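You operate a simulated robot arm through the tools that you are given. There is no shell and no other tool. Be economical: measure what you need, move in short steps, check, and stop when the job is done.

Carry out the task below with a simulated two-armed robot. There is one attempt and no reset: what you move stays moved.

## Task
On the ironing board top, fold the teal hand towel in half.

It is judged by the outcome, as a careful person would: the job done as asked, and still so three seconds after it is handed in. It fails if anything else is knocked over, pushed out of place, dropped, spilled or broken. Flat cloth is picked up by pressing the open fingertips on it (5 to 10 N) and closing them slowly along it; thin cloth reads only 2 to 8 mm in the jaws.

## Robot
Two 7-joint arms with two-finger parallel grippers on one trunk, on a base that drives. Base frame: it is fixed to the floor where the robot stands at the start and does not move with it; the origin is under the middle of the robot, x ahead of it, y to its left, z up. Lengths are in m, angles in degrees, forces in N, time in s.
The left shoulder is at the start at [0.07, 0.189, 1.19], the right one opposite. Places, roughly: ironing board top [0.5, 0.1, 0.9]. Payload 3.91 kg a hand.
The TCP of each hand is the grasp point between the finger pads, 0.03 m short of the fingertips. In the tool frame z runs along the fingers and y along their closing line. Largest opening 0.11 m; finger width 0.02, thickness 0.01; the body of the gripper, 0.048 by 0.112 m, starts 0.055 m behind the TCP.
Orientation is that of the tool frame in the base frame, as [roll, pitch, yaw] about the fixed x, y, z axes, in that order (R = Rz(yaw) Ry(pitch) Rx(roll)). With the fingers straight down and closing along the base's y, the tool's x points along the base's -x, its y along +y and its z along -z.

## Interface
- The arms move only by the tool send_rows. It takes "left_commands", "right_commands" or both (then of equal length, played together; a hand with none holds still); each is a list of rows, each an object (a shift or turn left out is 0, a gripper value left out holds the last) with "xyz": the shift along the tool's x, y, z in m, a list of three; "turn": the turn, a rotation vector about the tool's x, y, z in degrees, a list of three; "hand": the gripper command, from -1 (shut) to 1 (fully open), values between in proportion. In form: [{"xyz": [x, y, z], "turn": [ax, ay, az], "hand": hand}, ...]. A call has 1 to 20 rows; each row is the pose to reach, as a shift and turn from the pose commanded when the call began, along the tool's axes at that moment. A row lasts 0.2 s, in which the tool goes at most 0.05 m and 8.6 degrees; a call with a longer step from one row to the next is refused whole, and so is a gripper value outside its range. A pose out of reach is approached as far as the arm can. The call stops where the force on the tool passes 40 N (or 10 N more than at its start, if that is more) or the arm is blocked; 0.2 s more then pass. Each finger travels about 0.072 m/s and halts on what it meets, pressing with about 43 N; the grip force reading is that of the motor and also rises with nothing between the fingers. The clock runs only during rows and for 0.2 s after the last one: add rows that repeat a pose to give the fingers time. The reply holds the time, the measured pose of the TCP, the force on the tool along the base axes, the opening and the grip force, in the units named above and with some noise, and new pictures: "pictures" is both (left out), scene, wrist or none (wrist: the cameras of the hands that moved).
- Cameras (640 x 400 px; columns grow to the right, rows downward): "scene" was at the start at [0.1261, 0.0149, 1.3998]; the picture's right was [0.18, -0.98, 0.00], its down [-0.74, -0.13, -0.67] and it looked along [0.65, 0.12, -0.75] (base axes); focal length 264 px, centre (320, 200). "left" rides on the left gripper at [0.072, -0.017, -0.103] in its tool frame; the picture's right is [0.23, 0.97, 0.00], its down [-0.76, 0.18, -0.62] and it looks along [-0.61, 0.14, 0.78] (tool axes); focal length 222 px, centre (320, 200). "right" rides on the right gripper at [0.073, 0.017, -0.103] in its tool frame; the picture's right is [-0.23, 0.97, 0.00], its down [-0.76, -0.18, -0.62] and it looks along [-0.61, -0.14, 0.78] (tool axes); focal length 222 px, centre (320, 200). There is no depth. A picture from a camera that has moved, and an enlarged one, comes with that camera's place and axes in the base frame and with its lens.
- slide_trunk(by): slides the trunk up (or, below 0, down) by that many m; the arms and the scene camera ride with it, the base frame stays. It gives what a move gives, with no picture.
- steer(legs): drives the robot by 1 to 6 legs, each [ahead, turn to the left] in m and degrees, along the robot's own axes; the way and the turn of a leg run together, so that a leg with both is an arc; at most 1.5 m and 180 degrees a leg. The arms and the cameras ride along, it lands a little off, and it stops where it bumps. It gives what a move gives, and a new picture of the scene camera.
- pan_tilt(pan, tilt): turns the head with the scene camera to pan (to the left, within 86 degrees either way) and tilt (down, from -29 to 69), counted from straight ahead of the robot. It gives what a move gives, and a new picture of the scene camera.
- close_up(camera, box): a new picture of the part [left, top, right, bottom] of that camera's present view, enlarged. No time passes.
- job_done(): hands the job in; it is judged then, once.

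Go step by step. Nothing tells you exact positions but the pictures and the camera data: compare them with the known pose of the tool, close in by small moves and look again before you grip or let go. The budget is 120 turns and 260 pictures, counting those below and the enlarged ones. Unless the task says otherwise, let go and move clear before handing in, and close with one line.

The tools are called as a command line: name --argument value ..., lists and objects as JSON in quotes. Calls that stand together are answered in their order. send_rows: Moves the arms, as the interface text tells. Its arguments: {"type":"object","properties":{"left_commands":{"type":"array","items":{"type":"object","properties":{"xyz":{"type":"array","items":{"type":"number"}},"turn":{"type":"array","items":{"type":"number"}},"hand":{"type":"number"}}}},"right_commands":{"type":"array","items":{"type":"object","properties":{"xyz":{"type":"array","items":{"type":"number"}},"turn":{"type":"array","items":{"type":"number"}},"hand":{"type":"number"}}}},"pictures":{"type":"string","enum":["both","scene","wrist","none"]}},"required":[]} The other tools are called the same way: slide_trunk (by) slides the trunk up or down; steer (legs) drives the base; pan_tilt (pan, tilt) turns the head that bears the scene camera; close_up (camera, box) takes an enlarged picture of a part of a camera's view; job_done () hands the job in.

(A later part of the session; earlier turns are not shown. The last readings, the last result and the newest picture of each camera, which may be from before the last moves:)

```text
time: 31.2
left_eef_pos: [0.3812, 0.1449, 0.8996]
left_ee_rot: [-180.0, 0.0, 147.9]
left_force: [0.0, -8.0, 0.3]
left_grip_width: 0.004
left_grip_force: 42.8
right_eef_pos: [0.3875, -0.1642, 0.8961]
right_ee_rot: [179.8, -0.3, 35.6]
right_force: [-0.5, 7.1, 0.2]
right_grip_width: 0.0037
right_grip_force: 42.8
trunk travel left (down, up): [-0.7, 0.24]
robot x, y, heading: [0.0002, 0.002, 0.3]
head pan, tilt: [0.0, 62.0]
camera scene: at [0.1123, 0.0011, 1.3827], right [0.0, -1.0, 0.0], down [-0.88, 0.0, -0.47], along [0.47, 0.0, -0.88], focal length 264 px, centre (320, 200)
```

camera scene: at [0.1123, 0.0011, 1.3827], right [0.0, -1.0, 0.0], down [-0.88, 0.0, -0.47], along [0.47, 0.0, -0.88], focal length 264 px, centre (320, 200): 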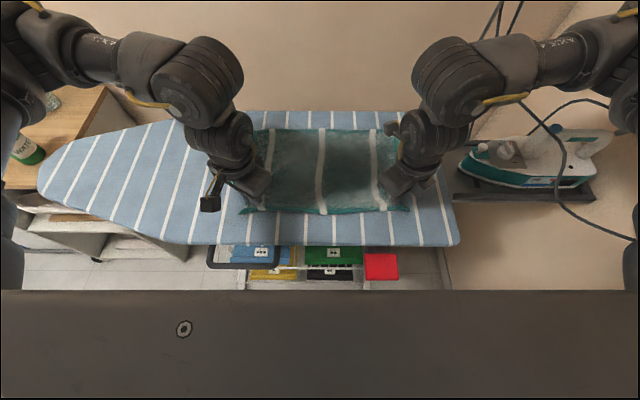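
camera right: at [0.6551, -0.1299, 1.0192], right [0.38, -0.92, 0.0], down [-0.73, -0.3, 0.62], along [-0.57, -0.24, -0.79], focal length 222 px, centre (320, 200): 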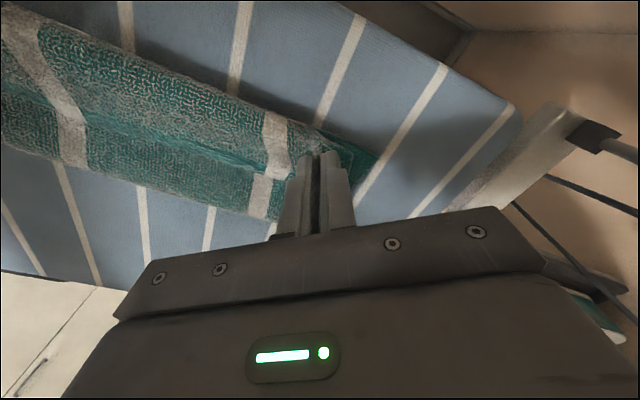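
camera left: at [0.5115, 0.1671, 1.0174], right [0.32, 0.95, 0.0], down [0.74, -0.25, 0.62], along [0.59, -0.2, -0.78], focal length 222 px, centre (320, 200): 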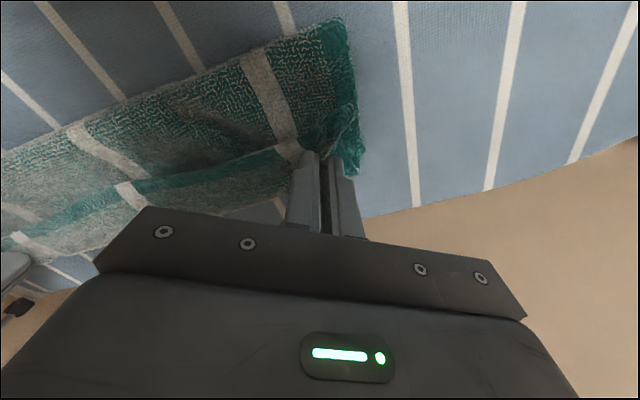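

The towel is flat again. I'll open slowly to spread the pinches, then lift clear.

send_rows --left_commands '[{"hand": -0.8}, {"hand": -0.6}, {"hand": -0.4}, {"hand": -0.2}, {"hand": -0.2}, {"xyz": [0, 0, -0.03]}, {"xyz": [0, 0, -0.07]}, {"xyz": [0, 0, -0.11]}, {"xyz": [0, 0, -0.15]}]' --right_commands '[{"hand": -0.8}, {"hand": -0.6}, {"hand": -0.4}, {"hand": -0.2}, {"hand": -0.2}, {"xyz": [0, 0, -0.03]}, {"xyz": [0, 0, -0.07]}, {"xyz": [0, 0, -0.11]}, {"xyz": [0, 0, -0.15]}]'

```text
time: 33.2
left_eef_pos: [0.3796, 0.146, 1.0526]
left_ee_rot: [179.9, 0.2, 147.9]
left_force: [0.7, 0.0, 0.4]
left_grip_width: 0.0438
left_grip_force: 0.1
right_eef_pos: [0.3835, -0.1642, 1.0486]
right_ee_rot: [179.6, -0.3, 35.6]
right_force: [0.1, -0.4, 1.0]
right_grip_width: 0.0439
right_grip_force: 0.1
trunk travel left (down, up): [-0.7, 0.24]
robot x, y, heading: [-0.0044, 0.0001, -0.0]
head pan, tilt: [0.0, 62.0]
camera scene: at [0.1103, 0.0007, 1.3827], right [0.0, -1.0, 0.0], down [-0.88, 0.0, -0.47], along [0.47, 0.0, -0.88], focal length 264 px, centre (320, 200)
camera right: at [0.4526, -0.1346, 1.1519], right [0.38, -0.92, 0.0], down [-0.73, -0.3, 0.62], along [-0.57, -0.24, -0.79], focal length 222 px, centre (320, 200)
camera left: at [0.3082, 0.17, 1.1558], right [0.32, 0.95, 0.0], down [0.74, -0.25, 0.62], along [0.59, -0.2, -0.78], focal length 222 px, centre (320, 200)
```

scene: 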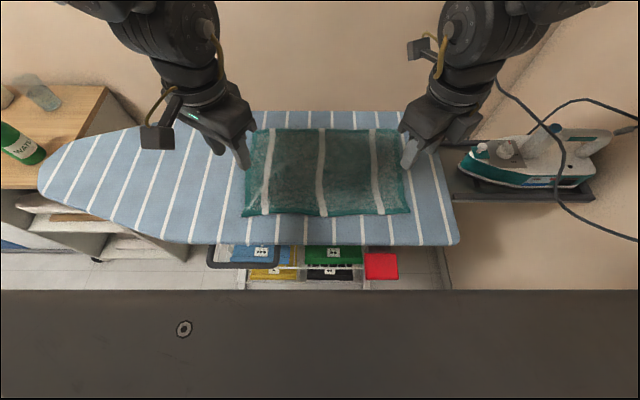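
right: 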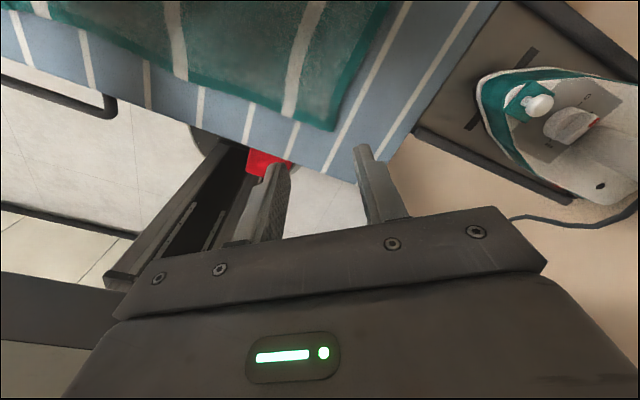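
left: 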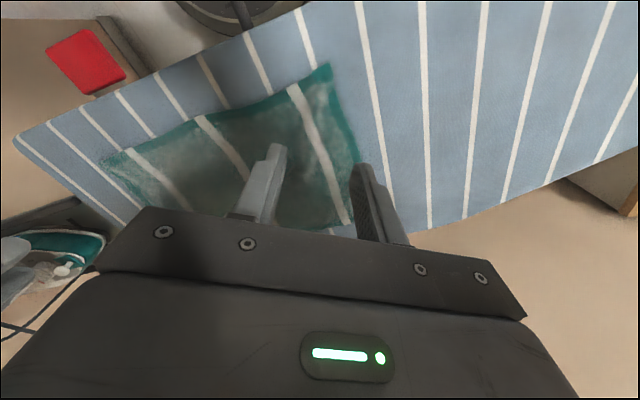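

The towel is flat and square again. For a far-to-near fold both hands should have yaw ≈0, so the wrist cameras end on top when tilting forward. I'll turn both now.

send_rows --left_commands '[{"turn": [0, 0, 8.2]}, {"turn": [0, 0, 16.4]}, {"turn": [0, 0, 24.6]}, {"turn": [0, 0, 32.8]}, {"turn": [0, 0, 41]}, {"turn": [0, 0, 49.2]}, {"turn": [0, 0, 57.4]}, {"turn": [0, 0, 65.6]}, {"turn": [0, 0, 73.8]}, {"turn": [0, 0, 82]}, {"turn": [0, 0, 90.2]}, {"turn": [0, 0, 98.4]}, {"turn": [0, 0, 106.6]}, {"turn": [0, 0, 114.8]}, {"turn": [0, 0, 123]}, {"turn": [0, 0, 131.2]}, {"turn": [0, 0, 139.4]}, {"turn": [0, 0, 147.9]}, {"turn": [0, 0, 147.9]}]' --right_commands '[{"turn": [0, 0, 7.1]}, {"turn": [0, 0, 14.2]}, {"turn": [0, 0, 21.3]}, {"turn": [0, 0, 28.4]}, {"turn": [0, 0, 35.5]}, {"turn": [0, 0, 35.5]}, {"turn": [0, 0, 35.5]}, {"turn": [0, 0, 35.5]}, {"turn": [0, 0, 35.5]}, {"turn": [0, 0, 35.5]}, {"turn": [0, 0, 35.5]}, {"turn": [0, 0, 35.5]}, {"turn": [0, 0, 35.5]}, {"turn": [0, 0, 35.5]}, {"turn": [0, 0, 35.5]}, {"turn": [0, 0, 35.5]}, {"turn": [0, 0, 35.5]}, {"turn": [0, 0, 35.5]}, {"turn": [0, 0, 35.5]}]' --pictures "none"

steer --legs '[[-0.1, 0]]'

```text
time: 37.2
left_eef_pos: [0.384, 0.1459, 1.0517]
left_ee_rot: [-179.9, 0.0, -0.1]
left_force: [-0.3, 0.0, 0.7]
left_grip_width: 0.044
left_grip_force: 0.1
right_eef_pos: [0.3873, -0.1624, 1.0467]
right_ee_rot: [-179.9, -0.3, 0.3]
right_force: [0.0, 0.0, 0.0]
right_grip_width: 0.0438
right_grip_force: 0.0
trunk travel left (down, up): [-0.7, 0.24]
robot x, y, heading: [-0.0057, 0.0044, -0.0]
head pan, tilt: [0.0, 62.0]
```

```text
time: 38.3
left_eef_pos: [0.2818, 0.1459, 1.0514]
left_ee_rot: [-180.0, 0.0, 0.0]
left_force: [-0.8, -0.2, 0.6]
left_grip_width: 0.0441
left_grip_force: 0.2
right_eef_pos: [0.2857, -0.1635, 1.0471]
right_ee_rot: [-180.0, -0.2, 0.2]
right_force: [-0.2, -0.1, 0.2]
right_grip_width: 0.0439
right_grip_force: 0.1
trunk travel left (down, up): [-0.7, 0.24]
robot x, y, heading: [-0.0994, -0.0016, 0.2]
head pan, tilt: [0.0, 62.0]
camera scene: at [0.0117, 0.0008, 1.3827], right [0.0, -1.0, 0.0], down [-0.88, 0.0, -0.47], along [0.47, 0.0, -0.88], focal length 264 px, centre (320, 200)
```

scene: 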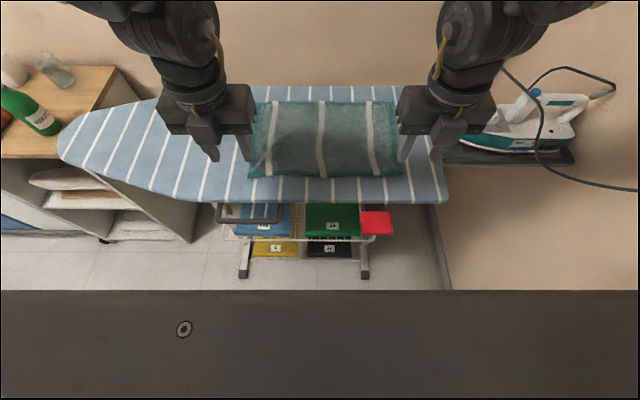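

Both hands are at yaw 0 and the base is 0.1 m back. I'll test the final forward tilt high above the near edge.

send_rows --left_commands '[{"xyz": [0.03, 0, 0], "turn": [0, 8, 0]}, {"xyz": [0.06, 0, 0], "turn": [0, 16, 0]}, {"xyz": [0.09, 0, 0], "turn": [0, 24, 0]}, {"xyz": [0.09, 0, 0], "turn": [0, 32, 0]}, {"xyz": [0.09, 0, 0], "turn": [0, 40, 0]}, {"xyz": [0.09, 0, 0.02], "turn": [0, 48, 0]}, {"xyz": [0.09, 0, 0.04], "turn": [0, 56, 0]}, {"xyz": [0.09, 0, 0.06], "turn": [0, 64, 0]}, {"xyz": [0.09, 0, 0.08], "turn": [0, 72, 0]}, {"xyz": [0.09, 0, 0.08], "turn": [0, 72, 0]}]' --right_commands '[{"xyz": [0.03, 0, 0], "turn": [0, 8, 0]}, {"xyz": [0.06, 0, 0], "turn": [0, 16, 0]}, {"xyz": [0.09, 0, 0], "turn": [0, 24, 0]}, {"xyz": [0.09, 0, 0], "turn": [0, 32, 0]}, {"xyz": [0.09, 0, 0], "turn": [0, 40, 0]}, {"xyz": [0.09, 0, 0.02], "turn": [0, 48, 0]}, {"xyz": [0.09, 0, 0.04], "turn": [0, 56, 0]}, {"xyz": [0.09, 0, 0.06], "turn": [0, 64, 0]}, {"xyz": [0.09, 0, 0.08], "turn": [0, 72, 0]}, {"xyz": [0.09, 0, 0.08], "turn": [0, 72, 0]}]'

```text
time: 40.5
left_eef_pos: [0.4076, 0.1523, 1.0565]
left_ee_rot: [177.6, -64.8, 4.1]
left_force: [0.6, 0.4, 0.7]
left_grip_width: 0.0438
left_grip_force: 0.1
left hand out of reach, approached as far as the arm can: row 6, 7, 8, 9, 10
right_eef_pos: [0.407, -0.1498, 1.0562]
right_ee_rot: [-177.9, -64.7, -3.8]
right_force: [0.5, -0.7, -0.7]
right_grip_width: 0.0439
right_grip_force: 0.0
right hand out of reach, approached as far as the arm can: row 6, 7, 8, 9, 10
trunk travel left (down, up): [-0.7, 0.24]
robot x, y, heading: [-0.1007, 0.0031, 0.0]
head pan, tilt: [0.0, 62.0]
camera scene: at [0.0119, 0.0015, 1.3827], right [0.0, -1.0, 0.0], down [-0.88, 0.0, -0.47], along [0.47, 0.0, -0.88], focal length 264 px, centre (320, 200)
camera right: at [0.3433, -0.1656, 1.1657], right [-0.13, -0.97, -0.22], down [-0.88, 0.21, -0.42], along [0.45, 0.14, -0.88], focal length 222 px, centre (320, 200)
camera left: at [0.3428, 0.1696, 1.1658], right [0.13, -0.97, 0.22], down [-0.88, -0.21, -0.42], along [0.45, -0.14, -0.88], focal length 222 px, centre (320, 200)
```

scene: 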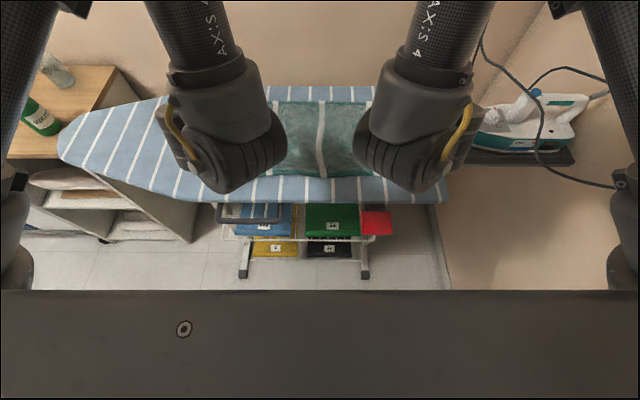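
right: 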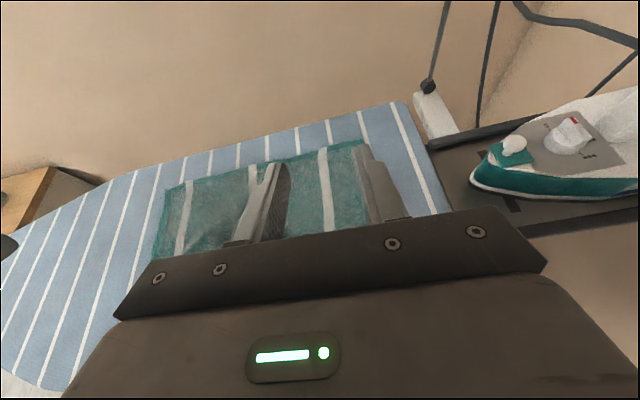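
left: 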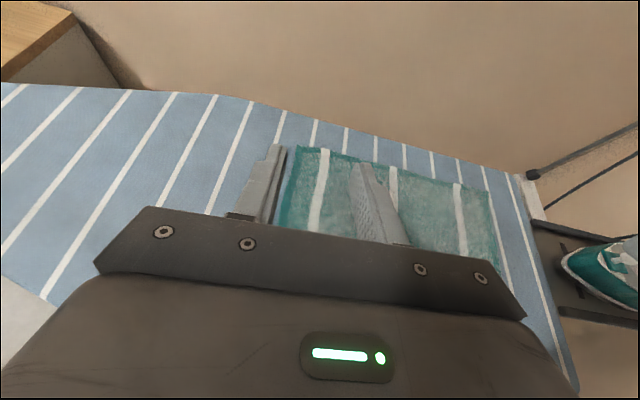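

A 65° tilt is reachable at height. I'll check it also holds lower down over the near part of the towel.

send_rows --left_commands '[{"xyz": [-0.03, 0, 0.01]}, {"xyz": [-0.06, 0, 0.02]}, {"xyz": [-0.09, 0, 0.028]}, {"xyz": [-0.12, 0, 0.036]}, {"xyz": [-0.12, 0, 0.036]}]' --right_commands '[{"xyz": [-0.03, 0, 0.01]}, {"xyz": [-0.06, 0, 0.02]}, {"xyz": [-0.09, 0, 0.028]}, {"xyz": [-0.12, 0, 0.036]}, {"xyz": [-0.12, 0, 0.036]}]' --pictures "scene"

```text
time: 41.7
left_eef_pos: [0.4504, 0.1236, 1.017]
left_ee_rot: [-174.4, -68.4, -3.2]
left_force: [-0.3, 0.4, -0.7]
left_grip_width: 0.044
left_grip_force: 0.1
left hand out of reach, approached as far as the arm can: row 1, 2, 3, 4, 5
right_eef_pos: [0.4481, -0.1106, 1.0151]
right_ee_rot: [176.2, -67.8, 2.8]
right_force: [1.3, 0.5, 0.1]
right_grip_width: 0.0441
right_grip_force: 0.0
right hand out of reach, approached as far as the arm can: row 1, 2, 3, 4, 5
trunk travel left (down, up): [-0.7, 0.24]
robot x, y, heading: [-0.1011, 0.0044, -0.3]
head pan, tilt: [0.0, 62.0]
camera scene: at [0.0109, 0.0008, 1.3828], right [0.0, -1.0, 0.0], down [-0.88, 0.0, -0.47], along [0.47, 0.0, -0.88], focal length 264 px, centre (320, 200)
```

scene: 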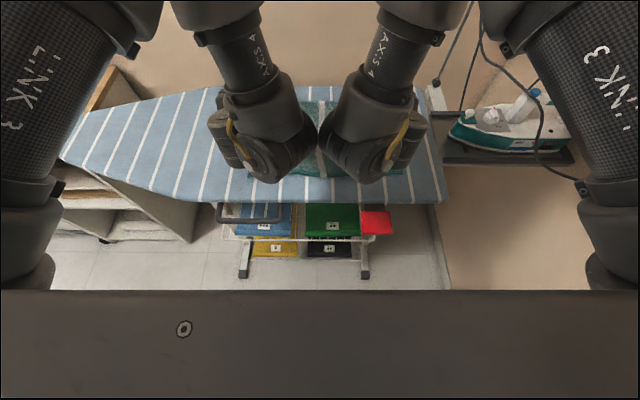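

The forward tilt is limited by the high shoulders. I'll raise and untilt the hands, then lower the trunk so the arms come in flatter.

send_rows --left_commands '[{"xyz": [0.02, -0.005, -0.025], "turn": [0, -7, 0]}, {"xyz": [0.04, -0.01, -0.05], "turn": [0, -14, 0]}, {"xyz": [0.06, -0.015, -0.075], "turn": [0, -21, 0]}, {"xyz": [0.08, -0.02, -0.1], "turn": [0, -28, 0]}, {"xyz": [0.1, -0.027, -0.125], "turn": [0, -35, 0]}, {"xyz": [0.103, -0.027, -0.148], "turn": [0, -42, 0]}, {"xyz": [0.103, -0.027, -0.148], "turn": [0, -50, 0]}, {"xyz": [0.103, -0.027, -0.148], "turn": [0, -50, 0]}]' --right_commands '[{"xyz": [0.02, 0.008, -0.025], "turn": [0, -7, 0]}, {"xyz": [0.04, 0.016, -0.05], "turn": [0, -14, 0]}, {"xyz": [0.06, 0.024, -0.075], "turn": [0, -21, 0]}, {"xyz": [0.08, 0.032, -0.1], "turn": [0, -28, 0]}, {"xyz": [0.1, 0.04, -0.125], "turn": [0, -35, 0]}, {"xyz": [0.103, 0.045, -0.148], "turn": [0, -42, 0]}, {"xyz": [0.103, 0.045, -0.148], "turn": [0, -50, 0]}, {"xyz": [0.103, 0.045, -0.148], "turn": [0, -50, 0]}]' --pictures "none"

```text
time: 43.5
left_eef_pos: [0.3489, 0.1273, 1.1712]
left_ee_rot: [179.9, -18.9, -0.1]
left_force: [-0.1, 0.6, 0.5]
left_grip_width: 0.044
left_grip_force: 0.0
right_eef_pos: [0.3494, -0.1363, 1.1642]
right_ee_rot: [-180.0, -19.2, 0.3]
right_force: [-0.1, -0.2, 0.1]
right_grip_width: 0.044
right_grip_force: 0.0
trunk travel left (down, up): [-0.7, 0.24]
robot x, y, heading: [-0.097, -0.0002, -0.1]
head pan, tilt: [0.0, 62.0]
```

slide_trunk --by -0.18

send_rows --left_commands '[{"xyz": [0.01, 0, 0.01], "turn": [0, 8, 0]}, {"xyz": [0.02, 0, 0.02], "turn": [0, 16, 0]}, {"xyz": [0.02, 0, 0.03], "turn": [0, 24, 0]}, {"xyz": [0.02, 0, 0.04], "turn": [0, 32, 0]}, {"xyz": [0.02, 0, 0.05], "turn": [0, 40, 0]}, {"xyz": [0.02, 0, 0.05], "turn": [0, 48, 0]}, {"xyz": [0.02, 0, 0.05], "turn": [0, 52, 0]}, {"xyz": [0.02, 0, 0.05], "turn": [0, 52, 0]}]' --right_commands '[{"xyz": [0.01, 0, 0.01], "turn": [0, 8, 0]}, {"xyz": [0.02, 0, 0.02], "turn": [0, 16, 0]}, {"xyz": [0.02, 0, 0.03], "turn": [0, 24, 0]}, {"xyz": [0.02, 0, 0.04], "turn": [0, 32, 0]}, {"xyz": [0.02, 0, 0.05], "turn": [0, 40, 0]}, {"xyz": [0.02, 0, 0.05], "turn": [0, 48, 0]}, {"xyz": [0.02, 0, 0.05], "turn": [0, 52, 0]}, {"xyz": [0.02, 0, 0.05], "turn": [0, 52, 0]}]' --pictures "scene"

```text
time: 45.5
left_eef_pos: [0.3477, 0.1262, 0.9917]
left_ee_rot: [-180.0, -18.8, -0.1]
left_force: [-0.2, -0.2, 0.7]
left_grip_width: 0.044
left_grip_force: 0.1
right_eef_pos: [0.3498, -0.1361, 0.9845]
right_ee_rot: [180.0, -19.2, 0.4]
right_force: [-0.8, 0.3, -0.3]
right_grip_width: 0.0438
right_grip_force: 0.1
trunk travel left (down, up): [-0.52, 0.42]
robot x, y, heading: [-0.099, 0.0043, 0.4]
head pan, tilt: [0.0, 62.0]
```

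```text
time: 47.3
left_eef_pos: [0.4059, 0.1184, 0.954]
left_ee_rot: [176.2, -71.0, 4.2]
left_force: [-0.9, 0.4, -0.1]
left_grip_width: 0.0442
left_grip_force: 0.1
left hand out of reach, approached as far as the arm can: row 5, 6, 7, 8
right_eef_pos: [0.4137, -0.1345, 0.9444]
right_ee_rot: [-171.0, -71.0, -10.3]
right_force: [0.4, 0.5, 0.7]
right_grip_width: 0.0441
right_grip_force: 0.0
right hand out of reach, approached as far as the arm can: row 5, 6, 7, 8
trunk travel left (down, up): [-0.52, 0.42]
robot x, y, heading: [-0.1025, 0.0012, -0.4]
head pan, tilt: [0.0, 62.0]
camera scene: at [0.0124, 0.0006, 1.2026], right [0.0, -1.0, 0.0], down [-0.88, 0.0, -0.47], along [0.47, 0.0, -0.88], focal length 264 px, centre (320, 200)
```

scene: 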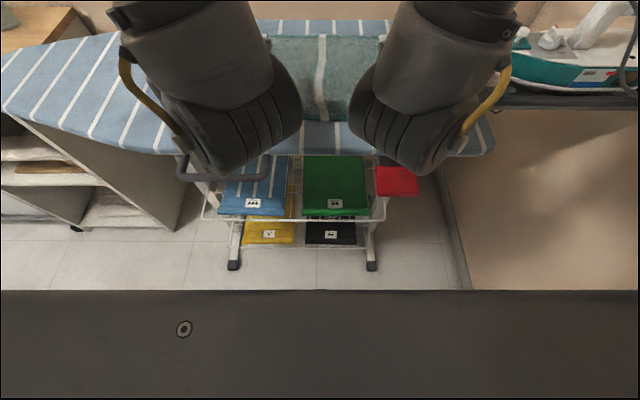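

With the trunk lower, a 70° tilt is reachable near there, and I can gain more room by backing the base during the fold. I'll straighten the hands and move toward the far edge.

send_rows --left_commands '[{"xyz": [0.02, 0, 0.0], "turn": [0, -8, 0]}, {"xyz": [0.04, -0.01, 0.01], "turn": [0, -16, 0]}, {"xyz": [0.06, -0.02, 0.02], "turn": [0, -24, 0]}, {"xyz": [0.078, -0.03, 0.03], "turn": [0, -32, 0]}, {"xyz": [0.078, -0.03, 0.045], "turn": [0, -40, 0]}, {"xyz": [0.078, -0.03, 0.06], "turn": [0, -48, 0]}, {"xyz": [0.078, -0.03, 0.073], "turn": [0, -56, 0]}, {"xyz": [0.078, -0.03, 0.073], "turn": [0, -64, 0]}, {"xyz": [0.078, -0.03, 0.073], "turn": [0, -71, 0]}, {"xyz": [0.078, -0.03, 0.073], "turn": [0, -71, 0]}]' --right_commands '[{"xyz": [0.02, 0, 0.0], "turn": [0, -8, 0]}, {"xyz": [0.04, 0.005, 0.01], "turn": [0, -16, 0]}, {"xyz": [0.06, 0.01, 0.02], "turn": [0, -24, 0]}, {"xyz": [0.085, 0.02, 0.03], "turn": [0, -32, 0]}, {"xyz": [0.085, 0.02, 0.045], "turn": [0, -40, 0]}, {"xyz": [0.085, 0.02, 0.062], "turn": [0, -48, 0]}, {"xyz": [0.085, 0.02, 0.062], "turn": [0, -56, 0]}, {"xyz": [0.085, 0.02, 0.062], "turn": [0, -64, 0]}, {"xyz": [0.085, 0.02, 0.062], "turn": [0, -71, 0]}, {"xyz": [0.085, 0.02, 0.062], "turn": [0, -71, 0]}]'

pan_tilt --pan 0 --tilt 45

```text
time: 49.5
left_eef_pos: [0.4963, 0.1456, 1.0008]
left_ee_rot: [179.8, -0.1, -0.3]
left_force: [0.1, 0.2, 0.2]
left_grip_width: 0.044
left_grip_force: 0.1
right_eef_pos: [0.4943, -0.1404, 0.9999]
right_ee_rot: [-180.0, -0.2, 0.4]
right_force: [0.1, 0.2, -0.1]
right_grip_width: 0.0441
right_grip_force: 0.0
trunk travel left (down, up): [-0.52, 0.42]
robot x, y, heading: [-0.1, 0.0005, 0.1]
head pan, tilt: [0.0, 62.0]
camera scene: at [0.0115, 0.0008, 1.2027], right [0.0, -1.0, 0.0], down [-0.88, 0.0, -0.47], along [0.47, 0.0, -0.88], focal length 264 px, centre (320, 200)
camera right: at [0.5669, -0.1573, 1.1038], right [-0.22, -0.97, 0.0], down [-0.76, 0.17, 0.62], along [-0.61, 0.14, -0.78], focal length 222 px, centre (320, 200)
camera left: at [0.5682, 0.1619, 1.1046], right [0.22, -0.97, 0.0], down [-0.76, -0.17, 0.62], along [-0.61, -0.14, -0.78], focal length 222 px, centre (320, 200)
```

scene: 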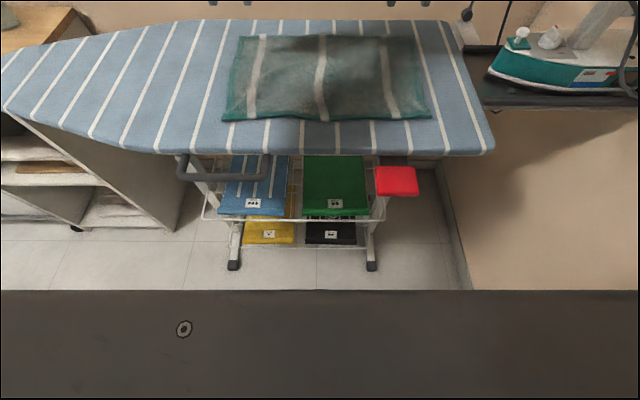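
right: 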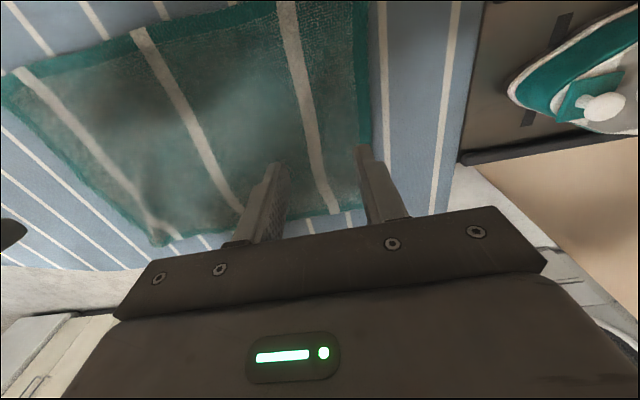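
left: 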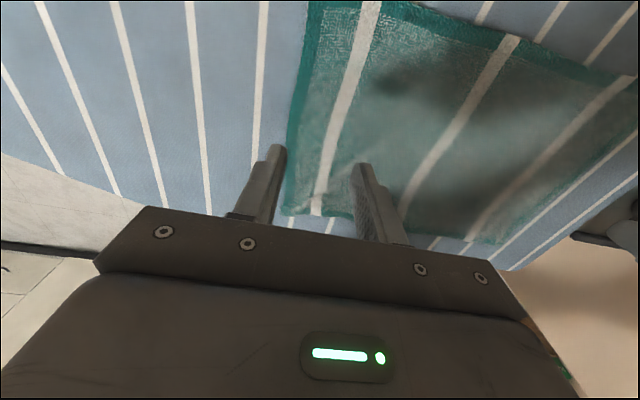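

```text
time: 50.3
left_eef_pos: [0.4977, 0.1459, 1.0004]
left_ee_rot: [-180.0, 0.0, -0.1]
left_force: [0.7, -0.2, -0.5]
left_grip_width: 0.0437
left_grip_force: 0.1
right_eef_pos: [0.4951, -0.1417, 0.9997]
right_ee_rot: [-180.0, -0.3, 0.3]
right_force: [-0.1, -0.5, 0.9]
right_grip_width: 0.044
right_grip_force: 0.0
trunk travel left (down, up): [-0.52, 0.42]
robot x, y, heading: [-0.0989, -0.0004, -0.2]
head pan, tilt: [0.0, 45.0]
camera scene: at [0.0293, 0.0008, 1.2243], right [0.0, -1.0, 0.0], down [-0.71, 0.0, -0.71], along [0.71, 0.0, -0.71], focal length 264 px, centre (320, 200)
```

scene: 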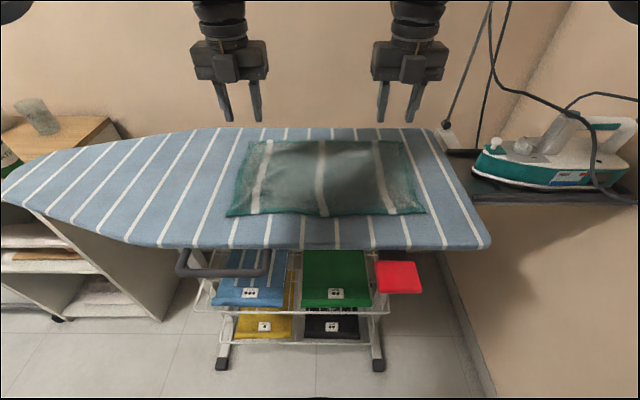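

The far edge is now clearly visible. I'll zoom for exact corner positions.

close_up --camera "scene" --box '[220, 115, 440, 250]'

```text
2.91 times, centred on (330, 182) of scene
camera zoom: at [0.0293, 0.0008, 1.2243], right [0.0, -1.0, 0.0], down [-0.71, 0.0, -0.71], along [0.71, 0.0, -0.71], focal length 769 px, centre (291, 251)
```

zoom: 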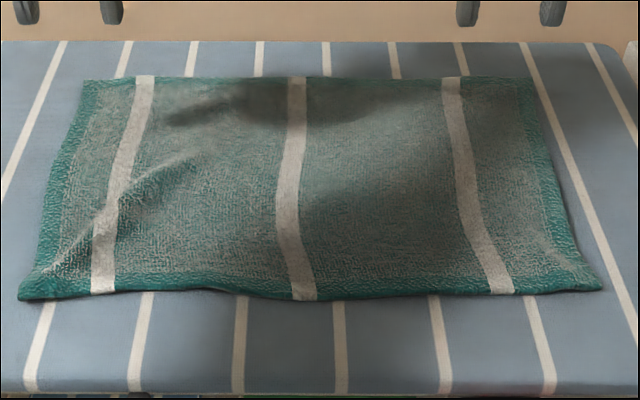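

The far corners are at about L (0.597, 0.176) and R (0.597, −0.204). I'll move the hands above the far hem with their closing lines along the edge.

send_rows --left_commands '[{"xyz": [0.03, 0.003, 0], "hand": -0.364}, {"xyz": [0.06, 0.003, 0]}, {"xyz": [0.092, 0.003, 0.01]}, {"xyz": [0.092, 0.003, 0.04]}, {"xyz": [0.092, 0.003, 0.075]}, {"xyz": [0.092, 0.003, 0.075]}]' --right_commands '[{"xyz": [0.03, 0.01, 0], "hand": -0.364}, {"xyz": [0.06, 0.02, 0]}, {"xyz": [0.095, 0.028, 0.01]}, {"xyz": [0.095, 0.028, 0.04]}, {"xyz": [0.095, 0.028, 0.075]}, {"xyz": [0.095, 0.028, 0.075]}]'

close_up --camera "scene" --box '[220, 65, 440, 200]'

```text
time: 51.7
left_eef_pos: [0.5694, 0.1292, 0.9314]
left_ee_rot: [179.9, 0.0, -0.1]
left_force: [-0.7, 0.2, 0.0]
left_grip_width: 0.0348
left_grip_force: 0.1
left hand out of reach, approached as far as the arm can: row 2, 3, 4, 5, 6
right_eef_pos: [0.5776, -0.1592, 0.9251]
right_ee_rot: [-179.8, -0.3, 0.3]
right_force: [0.5, -0.5, 1.0]
right_grip_width: 0.0352
right_grip_force: 0.1
right hand out of reach, approached as far as the arm can: row 2, 3, 4, 5, 6
trunk travel left (down, up): [-0.52, 0.42]
robot x, y, heading: [-0.1014, 0.0002, 0.1]
head pan, tilt: [0.0, 45.0]
camera scene: at [0.0278, 0.0003, 1.2246], right [0.0, -1.0, 0.0], down [-0.71, 0.0, -0.71], along [0.71, 0.0, -0.71], focal length 264 px, centre (320, 200)
camera right: at [0.6481, -0.1745, 1.0284], right [-0.22, -0.97, 0.0], down [-0.77, 0.17, 0.62], along [-0.6, 0.14, -0.79], focal length 222 px, centre (320, 200)
camera left: at [0.6406, 0.1461, 1.0351], right [0.23, -0.97, 0.0], down [-0.76, -0.17, 0.62], along [-0.61, -0.14, -0.78], focal length 222 px, centre (320, 200)
```

scene: 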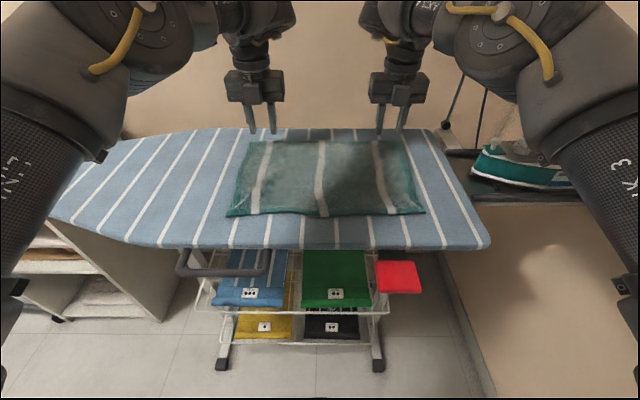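
right: 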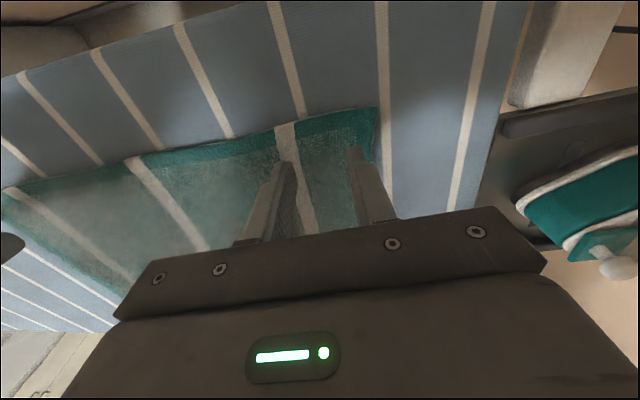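
left: 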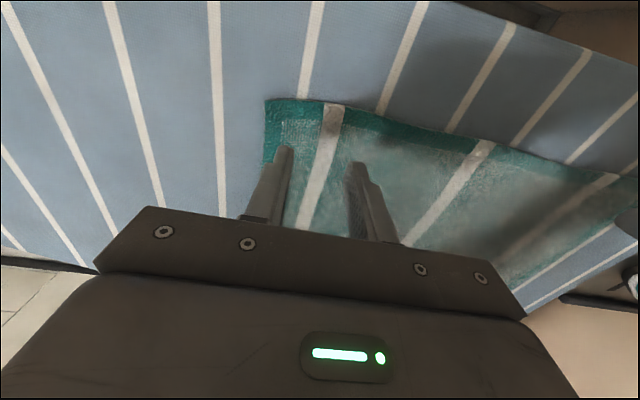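

```text
2.91 times, centred on (330, 132) of scene
camera zoom: at [0.0278, 0.0003, 1.2246], right [0.0, -1.0, 0.0], down [-0.71, 0.0, -0.71], along [0.71, 0.0, -0.71], focal length 769 px, centre (291, 396)
```

zoom: 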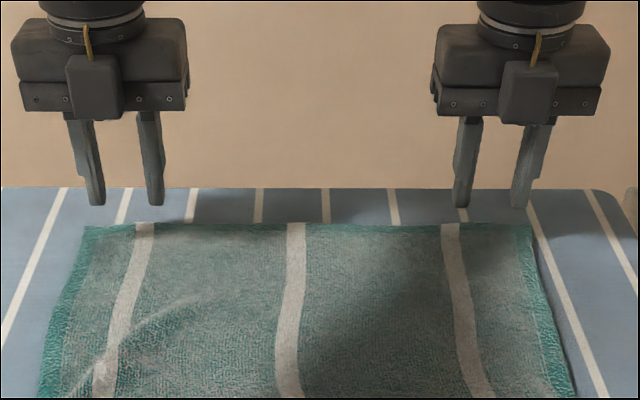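

The hands fall 1–2 cm short of the hem. I'll nudge the base forward 6 cm and re-aim.

steer --legs '[[0.06, 0]]'

```text
time: 52.7
left_eef_pos: [0.6214, 0.1304, 0.9414]
left_ee_rot: [179.7, -0.7, -0.1]
left_force: [-0.7, 0.2, 1.6]
left_grip_width: 0.035
left_grip_force: 0.1
right_eef_pos: [0.629, -0.1576, 0.9336]
right_ee_rot: [180.0, -0.9, 0.3]
right_force: [-1.2, 0.5, 2.2]
right_grip_width: 0.0352
right_grip_force: 0.0
trunk travel left (down, up): [-0.52, 0.42]
robot x, y, heading: [-0.0384, 0.0017, 0.1]
head pan, tilt: [0.0, 45.0]
camera scene: at [0.0803, 0.0007, 1.2257], right [0.0, -1.0, 0.0], down [-0.7, 0.0, -0.71], along [0.71, 0.0, -0.7], focal length 264 px, centre (320, 200)
```

scene: 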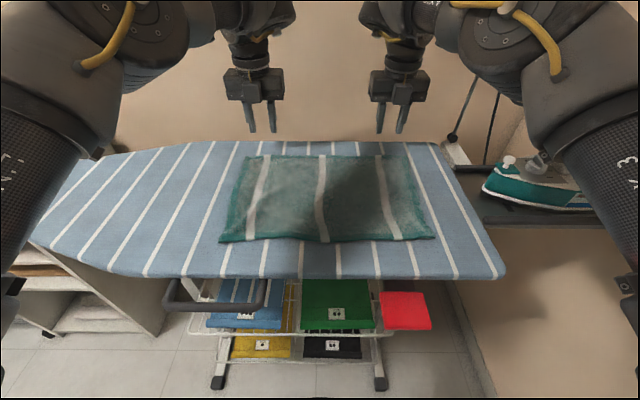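

The pose shows a slight pitch and about 2 N of force after that drive. I'll check whether it settles or something is touching.

send_rows --left_commands '[{}, {}]' --right_commands '[{}, {}]' --pictures "scene"

```text
time: 53.3
left_eef_pos: [0.6283, 0.1307, 0.9358]
left_ee_rot: [179.8, -0.4, -0.2]
left_force: [0.3, -0.2, -0.9]
left_grip_width: 0.0351
left_grip_force: 0.1
right_eef_pos: [0.6362, -0.1573, 0.929]
right_ee_rot: [-180.0, -0.5, 0.3]
right_force: [0.1, 0.6, 0.0]
right_grip_width: 0.0348
right_grip_force: 0.0
trunk travel left (down, up): [-0.52, 0.42]
robot x, y, heading: [-0.0415, 0.0002, 0.2]
head pan, tilt: [0.0, 45.0]
camera scene: at [0.0888, 0.0008, 1.2246], right [0.0, -1.0, 0.0], down [-0.71, 0.0, -0.71], along [0.71, 0.0, -0.71], focal length 264 px, centre (320, 200)
```

scene: 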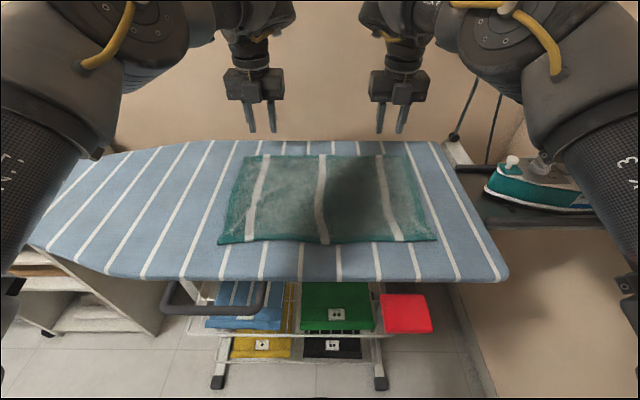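

It settled; that was just braking sway. Now I'll align the hands over the far hem.

send_rows --left_commands '[{"xyz": [-0.02, -0.006, 0]}, {"xyz": [-0.037, -0.012, 0]}, {"xyz": [-0.037, -0.012, 0.02]}, {"xyz": [-0.037, -0.012, 0.02]}]' --right_commands '[{"xyz": [-0.022, 0.006, 0]}, {"xyz": [-0.045, 0.013, 0]}, {"xyz": [-0.045, 0.013, 0.013]}, {"xyz": [-0.045, 0.013, 0.013]}]' --pictures "wrist"

close_up --camera "scene" --box '[210, 90, 430, 225]'

```text
time: 54.3
left_eef_pos: [0.5898, 0.1402, 0.9149]
left_ee_rot: [179.9, -0.3, -0.1]
left_force: [-0.2, -0.1, -1.1]
left_grip_width: 0.0349
left_grip_force: 0.0
right_eef_pos: [0.5919, -0.1702, 0.9163]
right_ee_rot: [-180.0, -0.6, 0.3]
right_force: [0.1, -0.4, -0.6]
right_grip_width: 0.0349
right_grip_force: 0.0
trunk travel left (down, up): [-0.52, 0.42]
robot x, y, heading: [-0.0393, -0.001, -0.0]
head pan, tilt: [0.0, 45.0]
camera right: at [0.6624, -0.1861, 1.0201], right [-0.22, -0.97, 0.0], down [-0.77, 0.17, 0.62], along [-0.6, 0.14, -0.79], focal length 222 px, centre (320, 200)
camera left: at [0.6614, 0.1578, 1.0189], right [0.23, -0.97, 0.0], down [-0.77, -0.17, 0.62], along [-0.6, -0.14, -0.79], focal length 222 px, centre (320, 200)
```

right: 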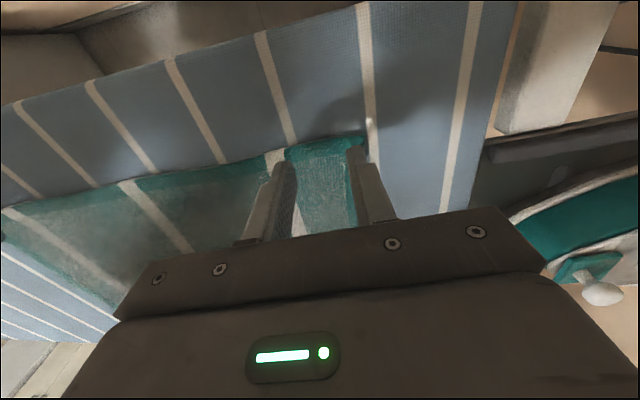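
left: 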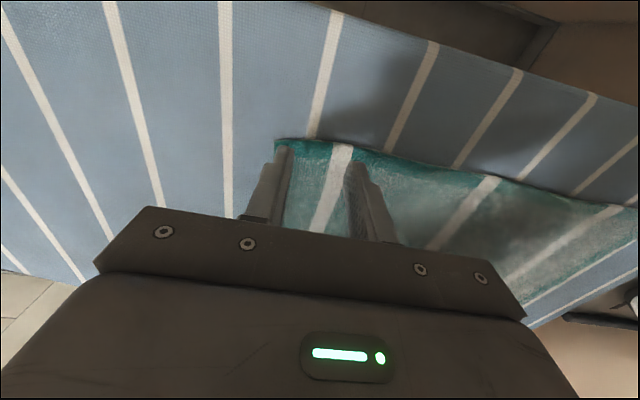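

```text
2.91 times, centred on (320, 158) of scene
camera zoom: at [0.0883, 0.0006, 1.2246], right [0.0, -1.0, 0.0], down [-0.71, 0.0, -0.71], along [0.71, 0.0, -0.71], focal length 769 px, centre (320, 324)
```

zoom: 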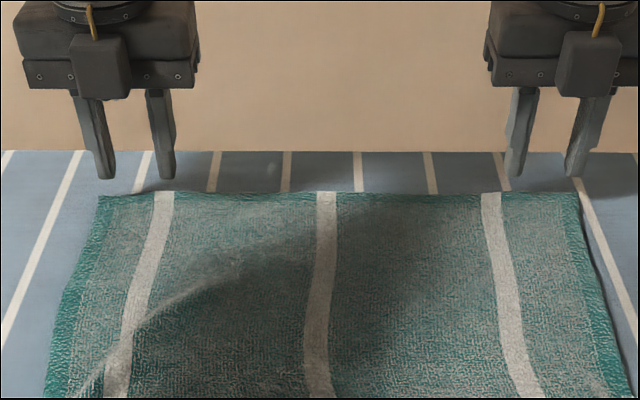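

The far edge is at x≈0.591, so I'll shift both hands about 7 mm toward me and descend to near contact.

send_rows --left_commands '[{"xyz": [-0.007, -0.002, 0.0]}, {"xyz": [-0.007, -0.002, 0.008]}, {"xyz": [-0.007, -0.002, 0.014]}, {"xyz": [-0.007, -0.002, 0.018]}, {"xyz": [-0.007, -0.002, 0.018]}]' --right_commands '[{"xyz": [-0.009, 0, 0.0]}, {"xyz": [-0.009, 0, 0.008]}, {"xyz": [-0.009, 0, 0.014]}, {"xyz": [-0.009, 0, 0.019]}, {"xyz": [-0.009, 0, 0.019]}]' --pictures "wrist"

```text
time: 55.5
left_eef_pos: [0.5854, 0.142, 0.8965]
left_ee_rot: [179.8, -0.3, -0.2]
left_force: [0.1, 0.3, -1.4]
left_grip_width: 0.0351
left_grip_force: 0.0
right_eef_pos: [0.5827, -0.1714, 0.8954]
right_ee_rot: [-180.0, -0.4, 0.2]
right_force: [-0.2, 0.9, 0.3]
right_grip_width: 0.0349
right_grip_force: 0.0
trunk travel left (down, up): [-0.52, 0.42]
robot x, y, heading: [-0.0395, 0.0035, -0.1]
head pan, tilt: [0.0, 45.0]
camera right: at [0.6544, -0.1864, 1.0003], right [-0.22, -0.97, 0.0], down [-0.77, 0.17, 0.62], along [-0.6, 0.14, -0.79], focal length 222 px, centre (320, 200)
camera left: at [0.6567, 0.16, 1.001], right [0.23, -0.97, 0.0], down [-0.76, -0.17, 0.62], along [-0.6, -0.14, -0.78], focal length 222 px, centre (320, 200)
```

right: 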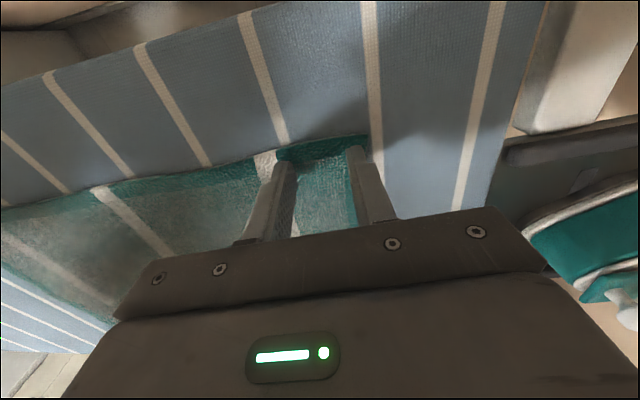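
left: 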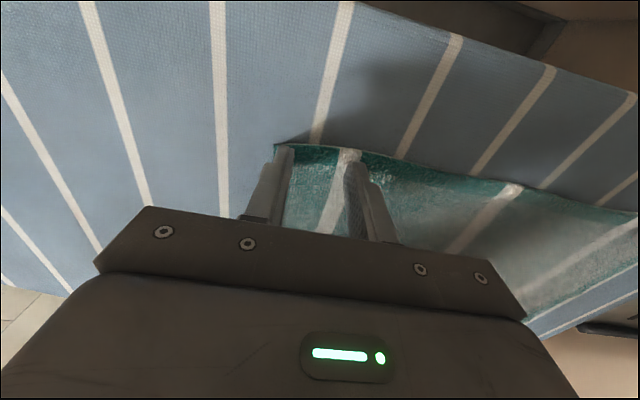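

The tips are about at the cloth. I'll press gently.

send_rows --left_commands '[{"xyz": [-0.003, -0.001, 0.001]}, {"xyz": [-0.003, -0.001, 0.002]}, {"xyz": [-0.003, -0.001, 0.003]}]' --right_commands '[{"xyz": [0, 0, 0.001]}, {"xyz": [0, 0, 0.002]}, {"xyz": [0, 0, 0.0025]}]' --pictures "none"

```text
time: 56.3
left_eef_pos: [0.5828, 0.1442, 0.8936]
left_ee_rot: [179.8, -0.3, -0.1]
left_force: [-0.1, -1.8, 2.8]
left_grip_width: 0.0345
left_grip_force: 0.1
right_eef_pos: [0.5822, -0.1698, 0.8944]
right_ee_rot: [-180.0, -0.6, 0.3]
right_force: [1.7, 0.9, 2.1]
right_grip_width: 0.0352
right_grip_force: 0.1
trunk travel left (down, up): [-0.52, 0.42]
robot x, y, heading: [-0.0369, -0.0001, 0.0]
head pan, tilt: [0.0, 45.0]
```

Light contact on both. I'll press a bit more and then close slowly.

send_rows --left_commands '[{"xyz": [0, 0, 0.001]}, {"xyz": [0, 0, 0.0015]}]' --right_commands '[{"xyz": [0, 0, 0.001]}, {"xyz": [0, 0, 0.0015]}]' --pictures "none"

```text
time: 56.9
left_eef_pos: [0.5822, 0.144, 0.8933]
left_ee_rot: [179.9, -0.4, -0.1]
left_force: [4.8, -0.6, 8.5]
left_grip_width: 0.0348
left_grip_force: 0.0
right_eef_pos: [0.5809, -0.1716, 0.8928]
right_ee_rot: [179.9, -0.7, 0.3]
right_force: [2.3, 1.1, 9.1]
right_grip_width: 0.035
right_grip_force: 0.1
trunk travel left (down, up): [-0.52, 0.42]
robot x, y, heading: [-0.0405, 0.004, -0.3]
head pan, tilt: [0.0, 45.0]
```

send_rows --left_commands '[{"hand": -0.42}, {"hand": -0.47}, {"hand": -0.52}, {"hand": -0.57}, {"hand": -0.62}, {"hand": -0.67}, {"hand": -0.72}, {"hand": -0.77}, {"hand": -0.82}, {"hand": -0.87}, {"hand": -0.92}, {"hand": -0.97}, {"hand": -1}, {"hand": -1}]' --right_commands '[{"hand": -0.42}, {"hand": -0.47}, {"hand": -0.52}, {"hand": -0.57}, {"hand": -0.62}, {"hand": -0.67}, {"hand": -0.72}, {"hand": -0.77}, {"hand": -0.82}, {"hand": -0.87}, {"hand": -0.92}, {"hand": -0.97}, {"hand": -1}, {"hand": -1}]'

```text
time: 59.9
left_eef_pos: [0.5797, 0.1435, 0.893]
left_ee_rot: [179.8, -0.2, -0.1]
left_force: [-0.4, -8.3, 8.2]
left_grip_width: 0.0032
left_grip_force: 43.1
right_eef_pos: [0.5814, -0.1703, 0.8924]
right_ee_rot: [180.0, -0.6, 0.3]
right_force: [-0.6, 8.3, 6.4]
right_grip_width: 0.0036
right_grip_force: 42.8
trunk travel left (down, up): [-0.52, 0.42]
robot x, y, heading: [-0.0391, -0.0006, 0.2]
head pan, tilt: [0.0, 45.0]
camera scene: at [0.0878, 0.0008, 1.2247], right [0.0, -1.0, 0.0], down [-0.71, 0.0, -0.71], along [0.71, 0.0, -0.71], focal length 264 px, centre (320, 200)
camera right: at [0.6526, -0.1865, 0.9971], right [-0.22, -0.97, 0.0], down [-0.77, 0.17, 0.62], along [-0.6, 0.14, -0.79], focal length 222 px, centre (320, 200)
camera left: at [0.6512, 0.161, 0.9971], right [0.23, -0.97, 0.01], down [-0.77, -0.17, 0.62], along [-0.6, -0.14, -0.79], focal length 222 px, centre (320, 200)
```

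scene: 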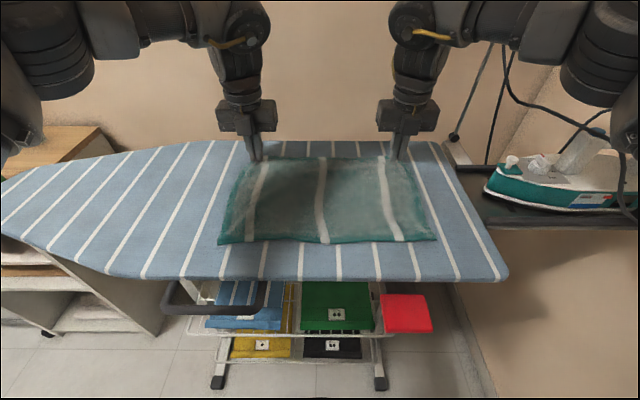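
right: 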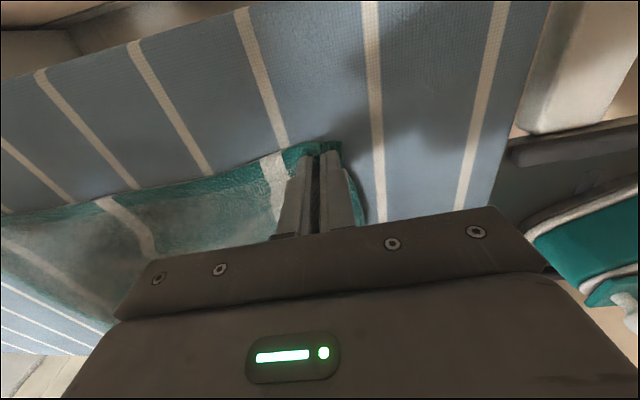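
left: 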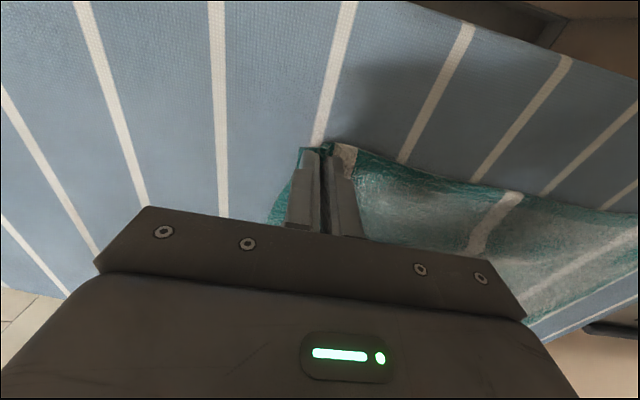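

Both grips hold (3.2 and 3.6 mm). I'll lift and carry the hem up over the fold line (x≈0.47).

send_rows --left_commands '[{"xyz": [-0.004, 0.001, -0.027]}, {"xyz": [-0.0145, 0.002, -0.05]}, {"xyz": [-0.032, 0.003, -0.068]}, {"xyz": [-0.054, 0.004, -0.08]}, {"xyz": [-0.08, 0.004, -0.083]}, {"xyz": [-0.108, 0.004, -0.078]}, {"xyz": [-0.108, 0.004, -0.078]}]' --right_commands '[{"xyz": [-0.004, -0.001, -0.027]}, {"xyz": [-0.0145, -0.002, -0.05]}, {"xyz": [-0.032, -0.003, -0.068]}, {"xyz": [-0.054, -0.004, -0.08]}, {"xyz": [-0.08, -0.004, -0.083]}, {"xyz": [-0.108, -0.004, -0.078]}, {"xyz": [-0.108, -0.004, -0.078]}]' --pictures "scene"

```text
time: 61.5
left_eef_pos: [0.4755, 0.14, 0.9708]
left_ee_rot: [179.8, -0.2, 0.0]
left_force: [0.7, -2.1, -0.1]
left_grip_width: 0.0038
left_grip_force: 43.2
right_eef_pos: [0.4746, -0.1678, 0.9668]
right_ee_rot: [179.9, -0.4, 0.4]
right_force: [-1.0, 2.9, -0.8]
right_grip_width: 0.0034
right_grip_force: 43.3
trunk travel left (down, up): [-0.52, 0.42]
robot x, y, heading: [-0.0377, 0.0004, -0.1]
head pan, tilt: [0.0, 45.0]
camera scene: at [0.0907, 0.0009, 1.2243], right [0.0, -1.0, 0.0], down [-0.71, 0.0, -0.71], along [0.71, 0.0, -0.71], focal length 264 px, centre (320, 200)
```

scene: 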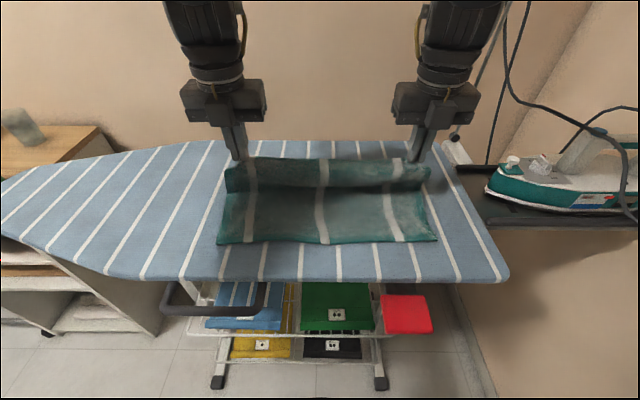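

The towel is lifting nicely. I'll back the base 6 cm, which carries the hem toward me and gives the wrists room to tilt.

steer --legs '[[-0.06, 0]]'

```text
time: 62.4
left_eef_pos: [0.4146, 0.1398, 0.9717]
left_ee_rot: [179.8, -0.3, 0.0]
left_force: [-1.7, -2.2, 1.1]
left_grip_width: 0.0036
left_grip_force: 42.6
right_eef_pos: [0.4148, -0.1685, 0.9685]
right_ee_rot: [180.0, -0.6, 0.3]
right_force: [-0.1, 2.5, 1.2]
right_grip_width: 0.0035
right_grip_force: 42.6
trunk travel left (down, up): [-0.52, 0.42]
robot x, y, heading: [-0.1002, 0.0035, -0.1]
head pan, tilt: [0.0, 45.0]
camera scene: at [0.0296, 0.0009, 1.2245], right [0.0, -1.0, 0.0], down [-0.71, 0.0, -0.71], along [0.71, 0.0, -0.71], focal length 264 px, centre (320, 200)
```

scene: 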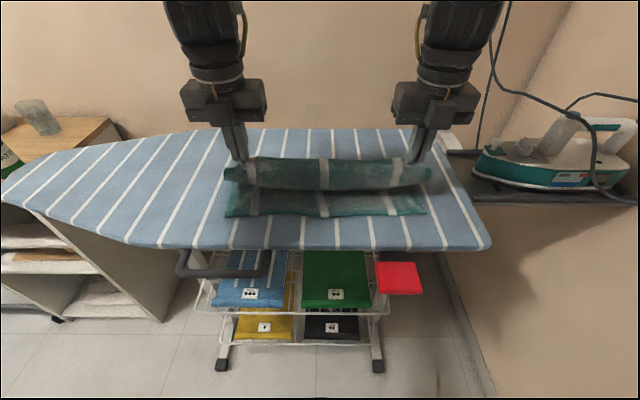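

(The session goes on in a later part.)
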